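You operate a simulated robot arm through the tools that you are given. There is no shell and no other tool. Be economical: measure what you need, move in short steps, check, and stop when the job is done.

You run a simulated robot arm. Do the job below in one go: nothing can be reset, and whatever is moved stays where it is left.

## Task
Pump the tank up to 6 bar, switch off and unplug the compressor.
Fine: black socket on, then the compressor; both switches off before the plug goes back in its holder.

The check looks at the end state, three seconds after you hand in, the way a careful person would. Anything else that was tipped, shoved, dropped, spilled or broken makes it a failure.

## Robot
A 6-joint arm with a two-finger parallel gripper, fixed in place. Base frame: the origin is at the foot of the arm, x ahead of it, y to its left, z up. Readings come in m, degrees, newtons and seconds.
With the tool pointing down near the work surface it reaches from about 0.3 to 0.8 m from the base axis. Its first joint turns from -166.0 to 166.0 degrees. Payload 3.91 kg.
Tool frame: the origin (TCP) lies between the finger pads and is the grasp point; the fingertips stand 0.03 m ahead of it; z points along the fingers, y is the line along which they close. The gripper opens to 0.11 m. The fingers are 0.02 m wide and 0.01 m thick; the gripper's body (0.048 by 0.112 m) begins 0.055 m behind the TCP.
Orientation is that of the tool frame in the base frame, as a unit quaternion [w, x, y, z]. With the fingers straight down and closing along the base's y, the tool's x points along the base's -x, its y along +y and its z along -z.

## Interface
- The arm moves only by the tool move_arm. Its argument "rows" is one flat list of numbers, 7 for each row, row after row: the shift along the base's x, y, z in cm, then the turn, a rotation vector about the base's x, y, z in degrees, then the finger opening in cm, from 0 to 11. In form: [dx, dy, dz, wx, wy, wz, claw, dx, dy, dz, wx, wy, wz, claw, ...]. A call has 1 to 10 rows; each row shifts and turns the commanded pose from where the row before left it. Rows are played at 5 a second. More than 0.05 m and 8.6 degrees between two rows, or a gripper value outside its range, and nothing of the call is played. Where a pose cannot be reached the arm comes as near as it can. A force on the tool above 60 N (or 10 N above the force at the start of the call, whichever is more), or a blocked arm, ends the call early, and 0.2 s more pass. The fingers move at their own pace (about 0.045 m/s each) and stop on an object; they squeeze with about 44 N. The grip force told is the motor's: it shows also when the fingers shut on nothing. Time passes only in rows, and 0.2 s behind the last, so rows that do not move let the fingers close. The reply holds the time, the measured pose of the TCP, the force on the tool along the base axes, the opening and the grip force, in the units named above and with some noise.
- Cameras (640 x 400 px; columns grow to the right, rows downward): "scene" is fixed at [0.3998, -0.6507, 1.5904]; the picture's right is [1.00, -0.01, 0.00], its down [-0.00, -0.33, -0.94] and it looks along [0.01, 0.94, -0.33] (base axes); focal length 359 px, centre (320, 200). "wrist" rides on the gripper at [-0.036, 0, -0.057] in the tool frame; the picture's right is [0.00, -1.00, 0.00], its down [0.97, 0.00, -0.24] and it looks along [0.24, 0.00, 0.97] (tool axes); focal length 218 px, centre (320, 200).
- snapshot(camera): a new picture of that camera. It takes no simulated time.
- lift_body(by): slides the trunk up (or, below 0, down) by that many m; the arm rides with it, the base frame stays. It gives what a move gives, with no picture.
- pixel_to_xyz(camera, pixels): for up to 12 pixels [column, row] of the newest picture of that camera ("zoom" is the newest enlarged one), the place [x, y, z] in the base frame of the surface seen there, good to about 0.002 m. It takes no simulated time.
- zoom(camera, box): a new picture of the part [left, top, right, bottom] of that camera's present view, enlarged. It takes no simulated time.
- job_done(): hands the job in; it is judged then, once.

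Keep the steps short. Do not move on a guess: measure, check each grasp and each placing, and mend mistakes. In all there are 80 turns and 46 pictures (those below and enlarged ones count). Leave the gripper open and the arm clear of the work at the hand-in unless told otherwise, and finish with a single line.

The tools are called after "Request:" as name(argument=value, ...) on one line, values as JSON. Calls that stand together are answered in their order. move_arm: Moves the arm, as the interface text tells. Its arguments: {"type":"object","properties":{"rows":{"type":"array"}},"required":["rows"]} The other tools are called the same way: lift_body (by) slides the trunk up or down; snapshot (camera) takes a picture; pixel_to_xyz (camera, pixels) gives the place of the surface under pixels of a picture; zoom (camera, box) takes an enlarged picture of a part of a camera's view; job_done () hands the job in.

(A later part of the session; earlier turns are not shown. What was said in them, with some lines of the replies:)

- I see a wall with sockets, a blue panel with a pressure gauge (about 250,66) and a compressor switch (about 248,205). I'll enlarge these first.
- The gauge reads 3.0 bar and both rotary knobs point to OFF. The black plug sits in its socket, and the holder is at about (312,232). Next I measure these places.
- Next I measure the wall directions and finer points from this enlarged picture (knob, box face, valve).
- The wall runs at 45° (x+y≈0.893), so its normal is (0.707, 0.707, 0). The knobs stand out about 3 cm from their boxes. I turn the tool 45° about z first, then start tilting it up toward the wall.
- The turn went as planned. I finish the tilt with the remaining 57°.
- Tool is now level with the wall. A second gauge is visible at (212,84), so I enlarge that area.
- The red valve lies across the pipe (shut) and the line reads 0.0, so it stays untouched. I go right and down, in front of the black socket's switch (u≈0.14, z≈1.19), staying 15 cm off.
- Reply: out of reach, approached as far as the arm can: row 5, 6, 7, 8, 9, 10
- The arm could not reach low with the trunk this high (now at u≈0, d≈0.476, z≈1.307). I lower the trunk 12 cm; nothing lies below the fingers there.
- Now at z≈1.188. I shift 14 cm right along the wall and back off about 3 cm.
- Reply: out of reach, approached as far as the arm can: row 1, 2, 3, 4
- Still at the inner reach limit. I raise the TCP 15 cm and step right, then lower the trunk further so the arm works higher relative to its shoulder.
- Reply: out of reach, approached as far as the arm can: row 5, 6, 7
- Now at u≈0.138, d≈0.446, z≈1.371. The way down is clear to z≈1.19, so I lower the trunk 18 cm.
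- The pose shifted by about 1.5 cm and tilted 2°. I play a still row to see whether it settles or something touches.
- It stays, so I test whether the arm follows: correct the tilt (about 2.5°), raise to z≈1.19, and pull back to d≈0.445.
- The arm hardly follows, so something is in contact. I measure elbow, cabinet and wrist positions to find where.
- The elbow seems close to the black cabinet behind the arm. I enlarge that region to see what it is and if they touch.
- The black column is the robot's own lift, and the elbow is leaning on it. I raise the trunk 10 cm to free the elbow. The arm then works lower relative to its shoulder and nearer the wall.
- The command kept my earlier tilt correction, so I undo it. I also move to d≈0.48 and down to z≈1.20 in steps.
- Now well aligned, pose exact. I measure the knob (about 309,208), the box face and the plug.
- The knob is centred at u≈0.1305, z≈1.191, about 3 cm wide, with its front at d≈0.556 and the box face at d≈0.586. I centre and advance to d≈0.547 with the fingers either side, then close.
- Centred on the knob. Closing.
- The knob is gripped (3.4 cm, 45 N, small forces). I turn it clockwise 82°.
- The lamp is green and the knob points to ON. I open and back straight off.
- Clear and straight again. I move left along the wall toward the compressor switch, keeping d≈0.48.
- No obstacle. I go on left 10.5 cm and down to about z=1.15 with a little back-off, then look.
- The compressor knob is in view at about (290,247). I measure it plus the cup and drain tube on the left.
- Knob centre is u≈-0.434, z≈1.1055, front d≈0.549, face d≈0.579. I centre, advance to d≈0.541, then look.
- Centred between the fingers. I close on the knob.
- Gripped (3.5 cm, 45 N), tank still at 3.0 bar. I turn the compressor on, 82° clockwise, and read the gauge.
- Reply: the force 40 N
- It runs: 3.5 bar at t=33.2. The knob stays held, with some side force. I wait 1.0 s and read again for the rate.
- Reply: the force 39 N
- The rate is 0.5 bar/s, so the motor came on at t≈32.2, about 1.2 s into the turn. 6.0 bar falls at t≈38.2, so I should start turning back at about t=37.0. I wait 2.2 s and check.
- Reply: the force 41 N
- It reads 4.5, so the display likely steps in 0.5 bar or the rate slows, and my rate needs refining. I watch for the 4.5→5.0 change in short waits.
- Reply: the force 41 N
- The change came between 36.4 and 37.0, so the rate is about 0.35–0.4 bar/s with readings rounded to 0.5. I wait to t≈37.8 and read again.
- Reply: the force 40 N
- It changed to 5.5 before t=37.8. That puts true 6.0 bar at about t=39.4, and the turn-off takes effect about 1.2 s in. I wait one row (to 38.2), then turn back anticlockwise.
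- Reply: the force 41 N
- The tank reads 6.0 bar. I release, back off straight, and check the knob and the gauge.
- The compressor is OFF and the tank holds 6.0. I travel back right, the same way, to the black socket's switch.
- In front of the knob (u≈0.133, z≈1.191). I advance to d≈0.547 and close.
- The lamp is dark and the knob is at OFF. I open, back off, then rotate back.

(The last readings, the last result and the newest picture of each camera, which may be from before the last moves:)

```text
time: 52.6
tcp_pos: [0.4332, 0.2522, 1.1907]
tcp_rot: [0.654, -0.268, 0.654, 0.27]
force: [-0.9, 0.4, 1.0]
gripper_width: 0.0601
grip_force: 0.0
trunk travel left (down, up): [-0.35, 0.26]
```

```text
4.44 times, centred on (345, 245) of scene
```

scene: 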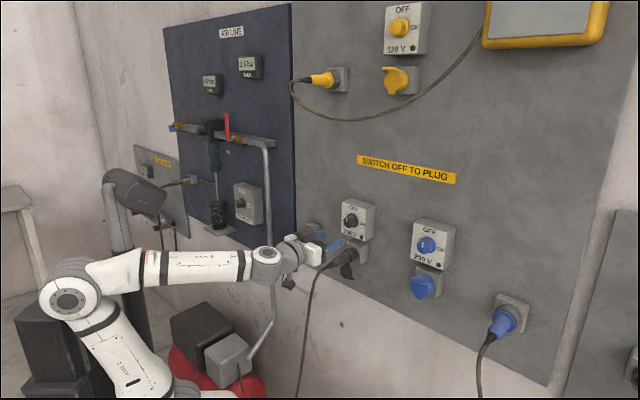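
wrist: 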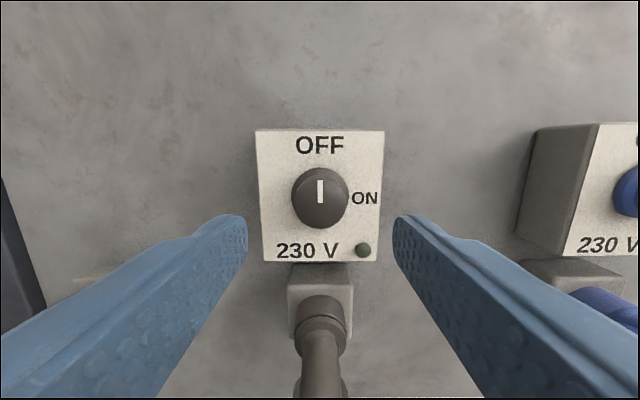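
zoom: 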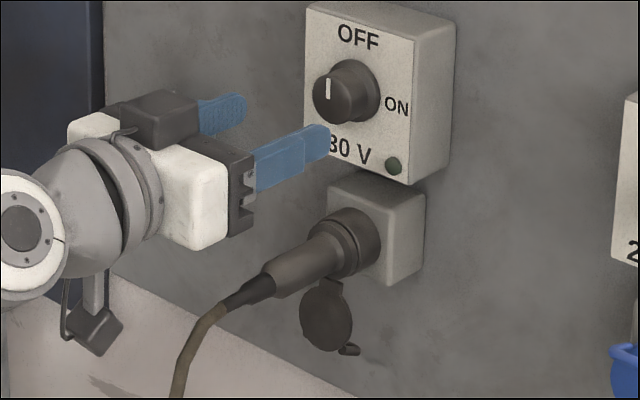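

Both switches are off. Now the plug: I measure points along its body from both views.

Request:
pixel_to_xyz(camera="zoom", pixels=[[268, 288], [290, 262], [305, 280], [315, 245], [325, 268], [335, 225], [355, 265], [370, 230], [240, 298], [200, 325], [405, 230], [330, 310]])

Request:
pixel_to_xyz(camera="wrist", pixels=[[297, 335], [346, 335], [321, 312], [321, 335], [302, 370], [341, 370], [321, 375], [321, 395], [300, 280]])

```text
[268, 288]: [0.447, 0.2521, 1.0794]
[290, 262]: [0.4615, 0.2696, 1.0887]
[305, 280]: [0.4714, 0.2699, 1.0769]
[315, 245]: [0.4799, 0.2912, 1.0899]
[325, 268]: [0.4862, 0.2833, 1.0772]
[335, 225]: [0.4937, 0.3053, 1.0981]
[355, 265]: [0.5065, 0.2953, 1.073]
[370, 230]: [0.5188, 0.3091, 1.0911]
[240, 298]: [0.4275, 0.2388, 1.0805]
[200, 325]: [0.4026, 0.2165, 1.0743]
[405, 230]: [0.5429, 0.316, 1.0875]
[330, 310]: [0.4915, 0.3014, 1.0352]
```

```text
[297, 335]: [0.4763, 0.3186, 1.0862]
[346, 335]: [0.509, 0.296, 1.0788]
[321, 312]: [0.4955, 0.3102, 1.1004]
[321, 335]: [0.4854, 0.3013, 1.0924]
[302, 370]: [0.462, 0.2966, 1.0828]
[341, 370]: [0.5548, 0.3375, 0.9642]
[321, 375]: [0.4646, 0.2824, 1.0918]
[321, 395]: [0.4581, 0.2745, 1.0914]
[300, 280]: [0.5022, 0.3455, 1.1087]
```

The plug axis lies at u≈0.130, z≈1.079, with the handle at d≈0.495–0.545 (2.5 cm thick) and a 4 cm collar beyond. The cable leaves straight back, so a level grasp would put the palm on it. I pitch the tool 45° down and stage at d≈0.44, z≈1.15.

Request:
move_arm(rows=[-0.5, -0.5, -0.6, -5.303, 5.303, 0, 6, -0.5, -0.5, -0.6, -5.303, 5.303, 0, 6, -0.5, -0.5, -0.6, -5.303, 5.303, 0, 6, -0.5, -0.5, -0.6, -5.303, 5.303, 0, 6, -0.5, -0.5, -0.6, -5.303, 5.303, 0, 6, -0.5, -0.6, -0.8, -5.303, 5.303, 0, 6])

Request:
snapshot(camera="wrist")

```text
time: 54.0
tcp_pos: [0.4051, 0.2207, 1.1525]
tcp_rot: [0.353, -0.353, 0.854, 0.145]
force: [0.2, -0.2, -0.8]
gripper_width: 0.0598
grip_force: 0.0
trunk travel left (down, up): [-0.35, 0.26]
```

```text
11 pictures are left
```

wrist: 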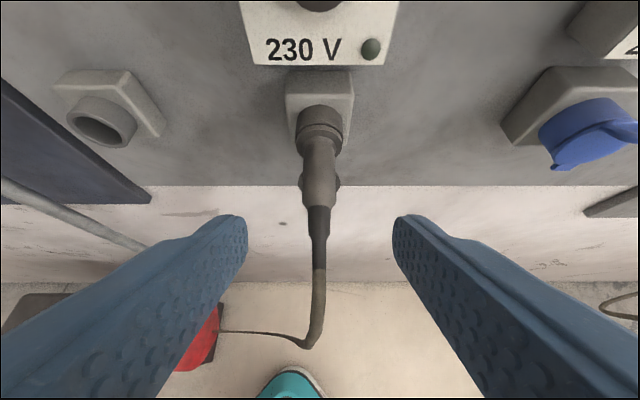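

This view shows both plug and holder well. I measure the holder's ring (centre about (100,122)) and the plug's handle and collar.

Request:
pixel_to_xyz(camera="wrist", pixels=[[69, 122], [131, 131], [104, 98], [98, 147], [100, 108], [112, 80], [320, 110], [300, 130], [341, 130], [320, 155], [304, 180], [335, 180]])

Request:
zoom(camera="wrist", box=[40, 50, 200, 150])

```text
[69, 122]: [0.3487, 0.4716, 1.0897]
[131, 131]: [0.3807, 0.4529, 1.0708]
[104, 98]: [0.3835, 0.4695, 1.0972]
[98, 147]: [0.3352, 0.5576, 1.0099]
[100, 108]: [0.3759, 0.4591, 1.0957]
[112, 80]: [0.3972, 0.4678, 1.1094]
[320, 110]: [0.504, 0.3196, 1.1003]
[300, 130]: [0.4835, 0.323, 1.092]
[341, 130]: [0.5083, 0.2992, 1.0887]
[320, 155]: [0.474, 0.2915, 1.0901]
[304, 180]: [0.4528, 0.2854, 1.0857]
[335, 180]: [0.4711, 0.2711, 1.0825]
```

```text
4.00 times, centred on (120, 100) of wrist
```

zoom: 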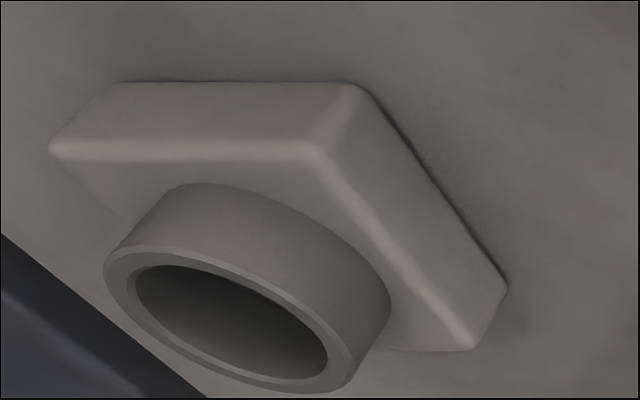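

I measure the ring's rim in the enlarged view.

Request:
pixel_to_xyz(camera="zoom", pixels=[[112, 275], [345, 365], [175, 257], [220, 265], [265, 290], [310, 330], [150, 322], [200, 358], [250, 381], [340, 383], [180, 295], [300, 345]])

```text
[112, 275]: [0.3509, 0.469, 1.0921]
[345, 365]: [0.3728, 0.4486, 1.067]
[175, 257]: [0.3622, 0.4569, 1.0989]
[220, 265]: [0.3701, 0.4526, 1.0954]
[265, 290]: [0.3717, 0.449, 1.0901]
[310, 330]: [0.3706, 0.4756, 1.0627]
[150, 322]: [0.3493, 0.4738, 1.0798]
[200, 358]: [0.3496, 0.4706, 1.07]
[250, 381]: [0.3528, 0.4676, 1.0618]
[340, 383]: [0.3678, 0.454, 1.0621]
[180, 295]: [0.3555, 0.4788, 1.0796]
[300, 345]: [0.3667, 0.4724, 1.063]
```

The holder's ring is centred at u≈-0.070, z≈1.079, front d≈0.580. That is the same height as the plug and exactly 20 cm to its left. I come in along the tool axis to the handle (d≈0.512, z≈1.079) and close.

Request:
move_arm(rows=[1.64, 1.64, -2.45, 0, 0, 0, 6, 1.64, 1.64, -2.45, 0, 0, 0, 6, 1.63, 1.63, -2.4, 0, 0, 0, 6, 0, 0, 0, 0, 0, 0, 6])

Request:
snapshot(camera="wrist")

```text
time: 55.0
tcp_pos: [0.4525, 0.2694, 1.078]
tcp_rot: [0.355, -0.353, 0.853, 0.146]
force: [-0.5, 0.4, 0.1]
gripper_width: 0.0598
grip_force: 0.0
trunk travel left (down, up): [-0.35, 0.26]
```

```text
9 pictures are left
```

wrist: 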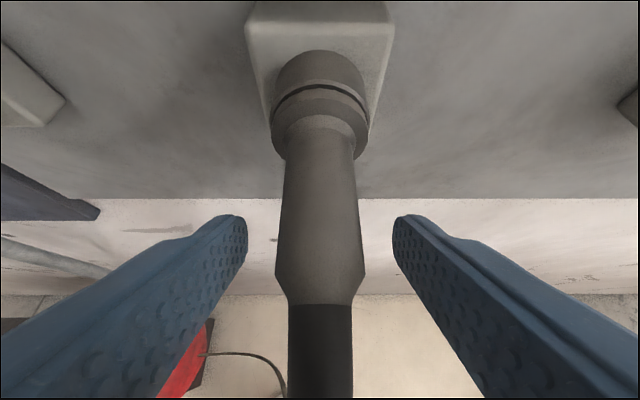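

The handle is centred between the fingers, and the collar is clear of the tips. Closing.

Request:
move_arm(rows=[0, 0, 0, 0, 0, 0, 1, 0, 0, 0, 0, 0, 0, 1, 0, 0, 0, 0, 0, 0, 1, 0, 0, 0, 0, 0, 0, 1])

```text
time: 56.0
tcp_pos: [0.453, 0.2684, 1.0788]
tcp_rot: [0.354, -0.353, 0.854, 0.145]
force: [1.0, 0.5, 0.0]
gripper_width: 0.0248
grip_force: 43.7
trunk travel left (down, up): [-0.35, 0.26]
```

The plug is held (2.5 cm, 44 N). I pull straight out, gently at first.

Request:
move_arm(rows=[-0.5, -0.5, 0, 0, 0, 0, 1, -0.6, -0.6, 0, 0, 0, 0, 1, -0.7, -0.7, 0, 0, 0, 0, 1, -0.7, -0.7, 0, 0, 0, 0, 1])

Request:
snapshot(camera="wrist")

```text
time: 57.0
tcp_pos: [0.4275, 0.2442, 1.0773]
tcp_rot: [0.354, -0.354, 0.853, 0.146]
force: [-0.3, 0.0, -0.1]
gripper_width: 0.025
grip_force: 43.6
trunk travel left (down, up): [-0.35, 0.26]
```

```text
8 pictures are left
```

wrist: 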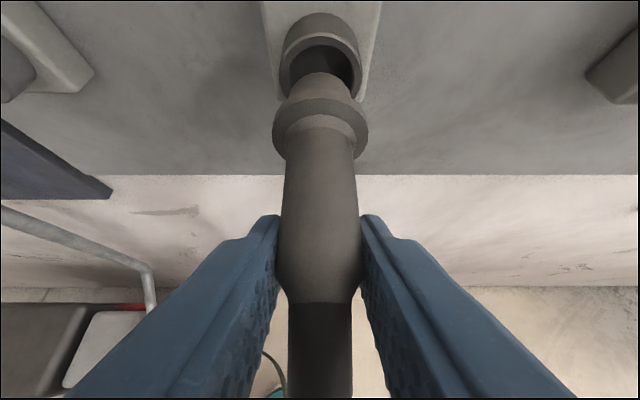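

The plug's nose has left the socket cleanly with no force. I pull out another 2.5 cm, then move left in small steps.

Request:
move_arm(rows=[-0.6, -0.6, 0, 0, 0, 0, 1, -0.6, -0.6, 0, 0, 0, 0, 1, -0.55, -0.55, 0, 0, 0, 0, 1, -1.4, 1.4, 0, 0, 0, 0, 1, -1.4, 1.4, 0, 0, 0, 0, 1, -1.4, 1.4, 0, 0, 0, 0, 1])

```text
time: 58.4
tcp_pos: [0.3773, 0.2583, 1.0755]
tcp_rot: [0.355, -0.354, 0.852, 0.15]
force: [0.4, 0.6, 0.4]
gripper_width: 0.0251
grip_force: 44.0
out of reach, approached as far as the arm can: row 6
trunk travel left (down, up): [-0.35, 0.26]
```

Just past the inner reach limit. Since the nose is already left of the socket's ring, I go forward to d≈0.474 (nose still clear of the holder's ring) and carry on left to u≈-0.07.

Request:
move_arm(rows=[0.87, 0.87, 0.2, 0, 0, 0, 1, 0.87, 0.87, 0.1, 0, 0, 0, 1, -1.4, 1.4, 0, 0, 0, 0, 1, -1.4, 1.4, 0, 0, 0, 0, 1, -1.4, 1.4, 0, 0, 0, 0, 1, -1.4, 1.4, 0, 0, 0, 0, 1])

```text
time: 59.8
tcp_pos: [0.3892, 0.279, 1.0669]
tcp_rot: [0.354, -0.355, 0.852, 0.152]
force: [0.1, 0.1, -0.2]
gripper_width: 0.0247
grip_force: 44.4
out of reach, approached as far as the arm can: row 2, 3, 4, 5, 6
trunk travel left (down, up): [-0.35, 0.26]
```

The limit comes from the low height, not the radius. I raise the plug 10 cm clear, then traverse left there; the trunk can bring it down afterwards.

Request:
move_arm(rows=[-0.3, -0.3, 2.5, 0, 0, 0, 1, 0, 0, 2.5, 0, 0, 0, 1, 0, 0, 2.5, 0, 0, 0, 1, 0, 0, 2.5, 0, 0, 0, 1, 0, 0, 2, 0, 0, 0, 1])

Request:
move_arm(rows=[-1.5, 1.5, 0, 0, 0, 0, 1, -1.5, 1.5, 0, 0, 0, 0, 1, -1.5, 1.5, 0, 0, 0, 0, 1, -1.5, 1.5, 0, 0, 0, 0, 1])

```text
time: 61.0
tcp_pos: [0.406, 0.2449, 1.1789]
tcp_rot: [0.354, -0.355, 0.852, 0.149]
force: [-0.1, 0.3, -1.9]
gripper_width: 0.025
grip_force: 44.5
out of reach, approached as far as the arm can: row 1, 2, 3, 4, 5
trunk travel left (down, up): [-0.35, 0.26]
```

```text
time: 62.0
tcp_pos: [0.3903, 0.2455, 1.1603]
tcp_rot: [0.354, -0.355, 0.852, 0.152]
force: [0.6, -0.3, -1.1]
gripper_width: 0.025
grip_force: 43.7
out of reach, approached as far as the arm can: row 1, 2, 3, 4
trunk travel left (down, up): [-0.35, 0.26]
```

The wrist seems to sit at a flip: with this pitch it cannot cross the line where the arm points along the tool's heading. With the tool level it crossed freely earlier. So I pull back, rise well above the switch box, then level the tool to cross.

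Request:
move_arm(rows=[-0.8, -1.2, 0, 0, 0, 0, 1, -0.6, -1.2, 1, 0, 0, 0, 1, 0, -0.2, 2.5, 0, 0, 0, 1, 0, 0, 2.5, 0, 0, 0, 1, 0, 0, 2.5, 0, 0, 0, 1, 0, 0, 2.5, 0, 0, 0, 1, 0, 0, 2, 0, 0, 0, 1])

Request:
snapshot(camera="scene")

```text
time: 63.6
tcp_pos: [0.3828, 0.2089, 1.2893]
tcp_rot: [0.355, -0.354, 0.852, 0.149]
force: [-0.1, -0.6, -0.7]
gripper_width: 0.0252
grip_force: 43.8
out of reach, approached as far as the arm can: row 4, 5, 7
trunk travel left (down, up): [-0.35, 0.26]
```

```text
7 pictures are left
```

scene: 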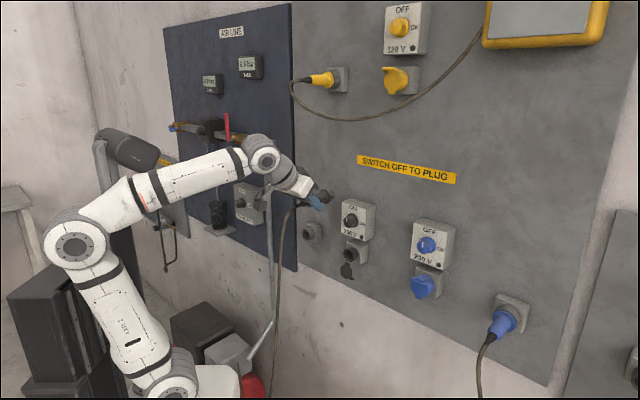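

All fine: plug held, knobs untouched, forearm above the wrist bend. I level the tool (45° up) while easing forward to d≈0.48 at z≈1.29.

Request:
move_arm(rows=[0.7, 0.7, 0.2, 5.303, -5.303, 0, 1, 0.7, 0.7, 0.2, 5.303, -5.303, 0, 1, 0.7, 0.7, 0.2, 5.303, -5.303, 0, 1, 0.7, 0.7, 0.2, 5.303, -5.303, 0, 1, 0.7, 0.7, 0, 5.303, -5.303, 0, 1, 0.7, 0.7, 0, 5.303, -5.303, 0, 1])

```text
time: 65.0
tcp_pos: [0.4257, 0.2507, 1.2949]
tcp_rot: [0.653, -0.269, 0.655, 0.269]
force: [0.1, -0.4, -1.0]
gripper_width: 0.0252
grip_force: 43.7
trunk travel left (down, up): [-0.35, 0.26]
```

Level and exact. I cross left about 21 cm.

Request:
move_arm(rows=[-2.2, 2.2, 0, 0, 0, 0, 1, -2.2, 2.2, 0, 0, 0, 0, 1, -2.2, 2.2, 0, 0, 0, 0, 1, -2.2, 2.2, 0, 0, 0, 0, 1, -2.2, 2.2, 0, 0, 0, 0, 1, -2.2, 2.2, 0, 0, 0, 0, 1, -1.5, 1.5, 0, 0, 0, 0, 1])

```text
time: 66.6
tcp_pos: [0.2768, 0.3985, 1.296]
tcp_rot: [0.653, -0.269, 0.654, 0.27]
force: [0.3, -0.4, -2.2]
gripper_width: 0.0251
grip_force: 44.2
trunk travel left (down, up): [-0.35, 0.26]
```

Crossed without trouble (u≈-0.086). I pitch down 45° again here and ease back 2 cm.

Request:
move_arm(rows=[-0.25, -0.25, 0, -5.303, 5.303, 0, 1, -0.25, -0.25, 0, -5.303, 5.303, 0, 1, -0.25, -0.25, 0, -5.303, 5.303, 0, 1, -0.25, -0.25, 0, -5.303, 5.303, 0, 1, -0.25, -0.25, 0, -5.303, 5.303, 0, 1, -0.25, -0.25, 0, -5.303, 5.303, 0, 1])

```text
time: 68.0
tcp_pos: [0.2641, 0.3831, 1.2962]
tcp_rot: [0.353, -0.354, 0.854, 0.144]
force: [-1.0, 0.1, -2.2]
gripper_width: 0.025
grip_force: 43.9
trunk travel left (down, up): [-0.35, 0.26]
```

In pose. I descend with d≈0.458 and check reach.

Request:
move_arm(rows=[0, 0, -3.5, 0, 0, 0, 1, 0, 0, -3.5, 0, 0, 0, 1, 0, 0, -3.5, 0, 0, 0, 1, 0, 0, -3.5, 0, 0, 0, 1])

```text
time: 69.0
tcp_pos: [0.2634, 0.3833, 1.1575]
tcp_rot: [0.355, -0.354, 0.853, 0.146]
force: [-0.1, 0.3, -1.7]
gripper_width: 0.0249
grip_force: 44.2
trunk travel left (down, up): [-0.35, 0.26]
```

Tracking well. I go down to z≈1.078 and shift right to u≈-0.070, then look.

Request:
move_arm(rows=[0.5, -0.5, -2.7, 0, 0, 0, 1, 0.5, -0.5, -2.7, 0, 0, 0, 1, 0, 0, -2.55, 0, 0, 0, 1, 0, 0, 0, 0, 0, 0, 1])

Request:
snapshot(camera="wrist")

```text
time: 70.0
tcp_pos: [0.2745, 0.3717, 1.0763]
tcp_rot: [0.355, -0.353, 0.853, 0.145]
force: [0.9, -0.8, -1.9]
gripper_width: 0.0249
grip_force: 44.1
trunk travel left (down, up): [-0.35, 0.26]
```

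```text
6 pictures are left
```

wrist: 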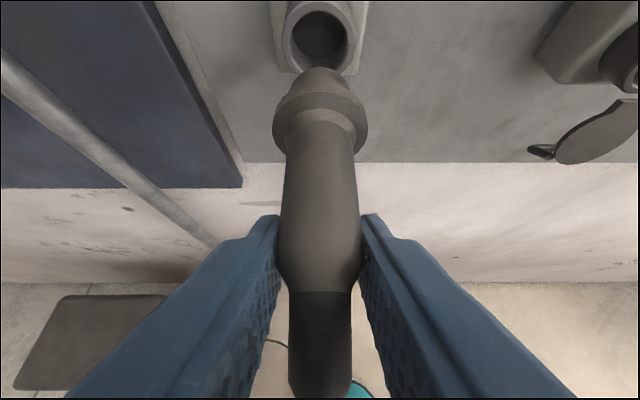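

The plug's nose points right at the holder's opening. I measure ring edges and plug edges to fine-align.

Request:
pixel_to_xyz(camera="wrist", pixels=[[288, 38], [351, 38], [320, 8], [292, 22], [347, 22], [275, 115], [365, 115], [320, 100], [300, 82], [342, 82], [320, 74], [320, 150]])

Request:
zoom(camera="wrist", box=[240, 0, 400, 100])

```text
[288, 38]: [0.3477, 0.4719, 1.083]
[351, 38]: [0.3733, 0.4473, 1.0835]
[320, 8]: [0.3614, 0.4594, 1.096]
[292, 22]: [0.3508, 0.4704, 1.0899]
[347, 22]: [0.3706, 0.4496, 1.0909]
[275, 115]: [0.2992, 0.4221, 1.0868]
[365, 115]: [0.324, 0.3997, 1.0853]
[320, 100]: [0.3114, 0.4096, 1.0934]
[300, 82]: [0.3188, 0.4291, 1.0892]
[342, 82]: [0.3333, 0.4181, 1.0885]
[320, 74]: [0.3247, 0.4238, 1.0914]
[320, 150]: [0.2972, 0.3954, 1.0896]
```

```text
4.00 times, centred on (320, 50) of wrist
```

zoom: 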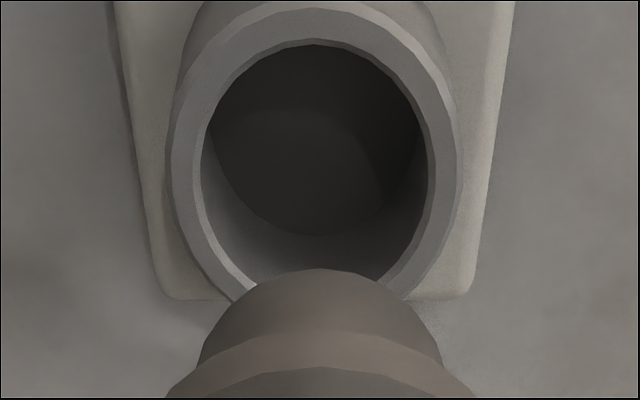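

Sideways alignment is within 1 mm (ring and plug both at u≈-0.070). The plug sits about 2 mm lower than when seated, so I raise 2 mm and insert slowly, watching the force.

Request:
move_arm(rows=[0, 0, 0.2, 0, 0, 0, 1, 0.7, 0.7, 0, 0, 0, 0, 1, 0.6, 0.6, 0, 0, 0, 0, 1, 0.6, 0.6, 0, 0, 0, 0, 1, 0.6, 0.6, 0, 0, 0, 0, 1, 0.5, 0.5, 0, 0, 0, 0, 1])

```text
time: 71.4
tcp_pos: [0.3034, 0.4026, 1.0789]
tcp_rot: [0.355, -0.352, 0.854, 0.145]
force: [0.2, 0.8, -0.9]
gripper_width: 0.0253
grip_force: 44.5
trunk travel left (down, up): [-0.35, 0.26]
```

No resistance; d≈0.499. I push the last 1.2 cm.

Request:
move_arm(rows=[0.4, 0.4, 0, 0, 0, 0, 1, 0.4, 0.4, 0, 0, 0, 0, 1, 0.1, 0.1, 0, 0, 0, 0, 1, 0, 0, 0, 0, 0, 0, 1])

Request:
snapshot(camera="wrist")

```text
time: 72.4
tcp_pos: [0.3123, 0.4117, 1.0789]
tcp_rot: [0.354, -0.353, 0.854, 0.145]
force: [0.2, -0.4, -0.9]
gripper_width: 0.025
grip_force: 43.2
trunk travel left (down, up): [-0.35, 0.26]
```

```text
4 pictures are left
```

wrist: 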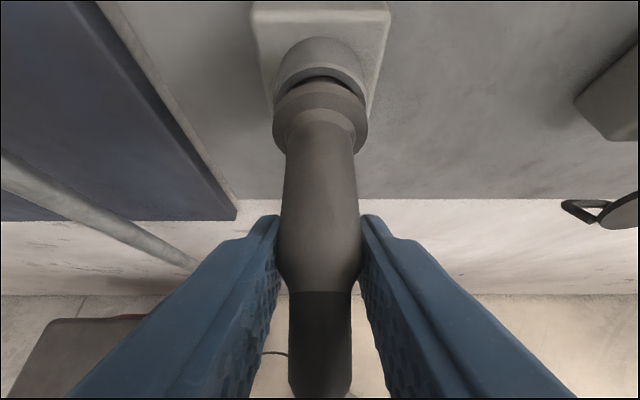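

A small dark gap of a few mm remains between ring and collar. I push on gently until it seats.

Request:
move_arm(rows=[0.15, 0.15, 0, 0, 0, 0, 1, 0.15, 0.15, 0, 0, 0, 0, 1, 0, 0, 0, 0, 0, 0, 1])

```text
time: 73.2
tcp_pos: [0.3158, 0.4136, 1.0788]
tcp_rot: [0.355, -0.352, 0.854, 0.145]
force: [-1.7, -2.2, -1.0]
gripper_width: 0.025
grip_force: 44.1
trunk travel left (down, up): [-0.35, 0.26]
```

Light resistance (about 3 N) now appears. A little more.

Request:
move_arm(rows=[0.15, 0.15, 0, 0, 0, 0, 1, 0.15, 0.15, 0, 0, 0, 0, 1, 0, 0, 0, 0, 0, 0, 1])

Request:
zoom(camera="wrist", box=[240, 0, 400, 100])

```text
time: 74.0
tcp_pos: [0.3183, 0.4171, 1.0807]
tcp_rot: [0.354, -0.354, 0.854, 0.145]
force: [-2.7, -4.1, -1.6]
gripper_width: 0.0253
grip_force: 43.9
trunk travel left (down, up): [-0.35, 0.26]
```

```text
4.00 times, centred on (320, 50) of wrist
```

zoom: 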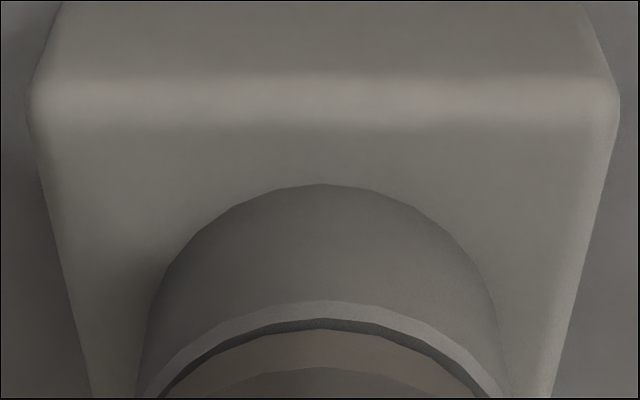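

The collar is almost against the ring. I push 3 mm more to be sure it seats, watching force.

Request:
move_arm(rows=[0.2, 0.2, 0, 0, 0, 0, 1, 0.2, 0.2, 0, 0, 0, 0, 1, 0, 0, 0, 0, 0, 0, 1])

```text
time: 74.8
tcp_pos: [0.3186, 0.4174, 1.079]
tcp_rot: [0.354, -0.353, 0.854, 0.144]
force: [-30.8, -29.0, -6.0]
gripper_width: 0.025
grip_force: 44.0
trunk travel left (down, up): [-0.35, 0.26]
```

Now it is stopped hard (42 N, no more travel): seated. I relieve the push, open, and back off along the tool axis (away and up).

Request:
move_arm(rows=[-0.2, -0.2, 0, 0, 0, 0, 1, -0.15, -0.15, 0, 0, 0, 0, 1, 0, 0, 0, 0, 0, 0, 5.5, 0, 0, 0, 0, 0, 0, 5.5, -1.2, -1.2, 1.7, 0, 0, 0, 5.5, -1.6, -1.6, 2.3, 0, 0, 0, 5.5, -1.6, -1.6, 2.3, 0, 0, 0, 5.5, 0, 0, 2.5, 0, 0, 0, 5.5])

Request:
snapshot(camera="wrist")

```text
time: 76.6
tcp_pos: [0.2747, 0.3754, 1.1654]
tcp_rot: [0.355, -0.353, 0.853, 0.146]
force: [0.2, 0.2, -0.1]
gripper_width: 0.0552
grip_force: 0.1
trunk travel left (down, up): [-0.35, 0.26]
```

```text
2 pictures are left
```

wrist: 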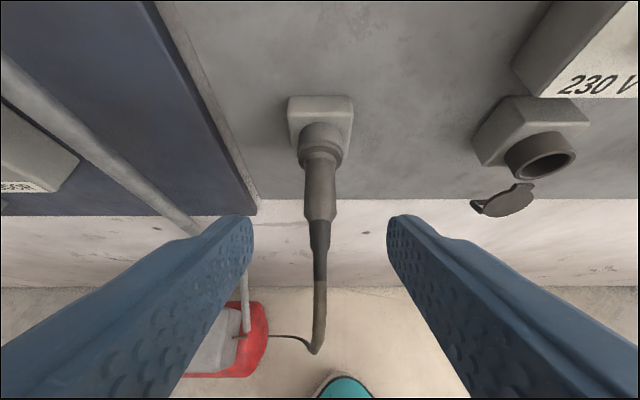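

The plug sits straight in its holder. I rise a bit more to be clear, open fully, and take a last scene look.

Request:
move_arm(rows=[0, 0, 3, 0, 0, 0, 8, 0, 0, 3, 0, 0, 0, 10, 0, 0, 3, 0, 0, 0, 11, 0, 0, 3, 0, 0, 0, 11])

Request:
zoom(camera="scene", box=[170, 30, 410, 290])

```text
time: 77.6
tcp_pos: [0.2741, 0.3732, 1.2837]
tcp_rot: [0.354, -0.354, 0.854, 0.145]
force: [-0.4, 0.1, -0.3]
gripper_width: 0.1099
grip_force: 0.1
trunk travel left (down, up): [-0.35, 0.26]
```

```text
1.54 times, centred on (290, 160) of scene
```

zoom: 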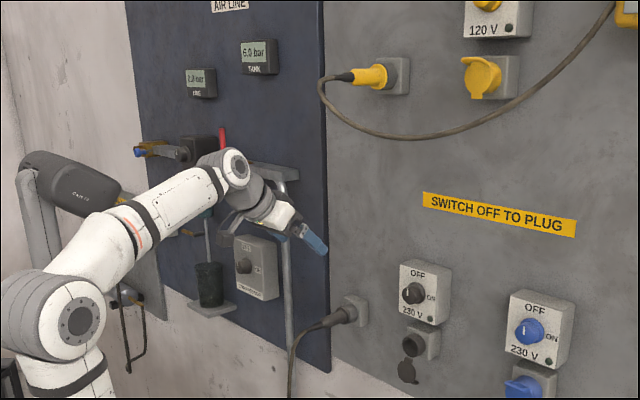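

Tank reads 6.0, both knobs are off and the plug is in its holder. The line gauge is hard to read here, so I use the last picture on it.

Request:
zoom(camera="scene", box=[185, 50, 285, 150])

```text
4.00 times, centred on (235, 100) of scene
```

zoom: 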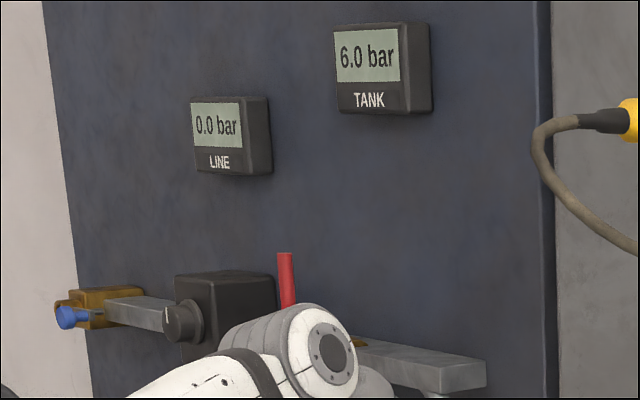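

The line reads 0.0, the tank 6.0, and the red valve is unmoved. I hand in.

Request:
job_done()

```text
The job is handed in.
```

The tank gauge reads 6.0 bar (it shows 0.5 bar steps), the compressor and black socket switches are both off, and the plug is seated in its holder.
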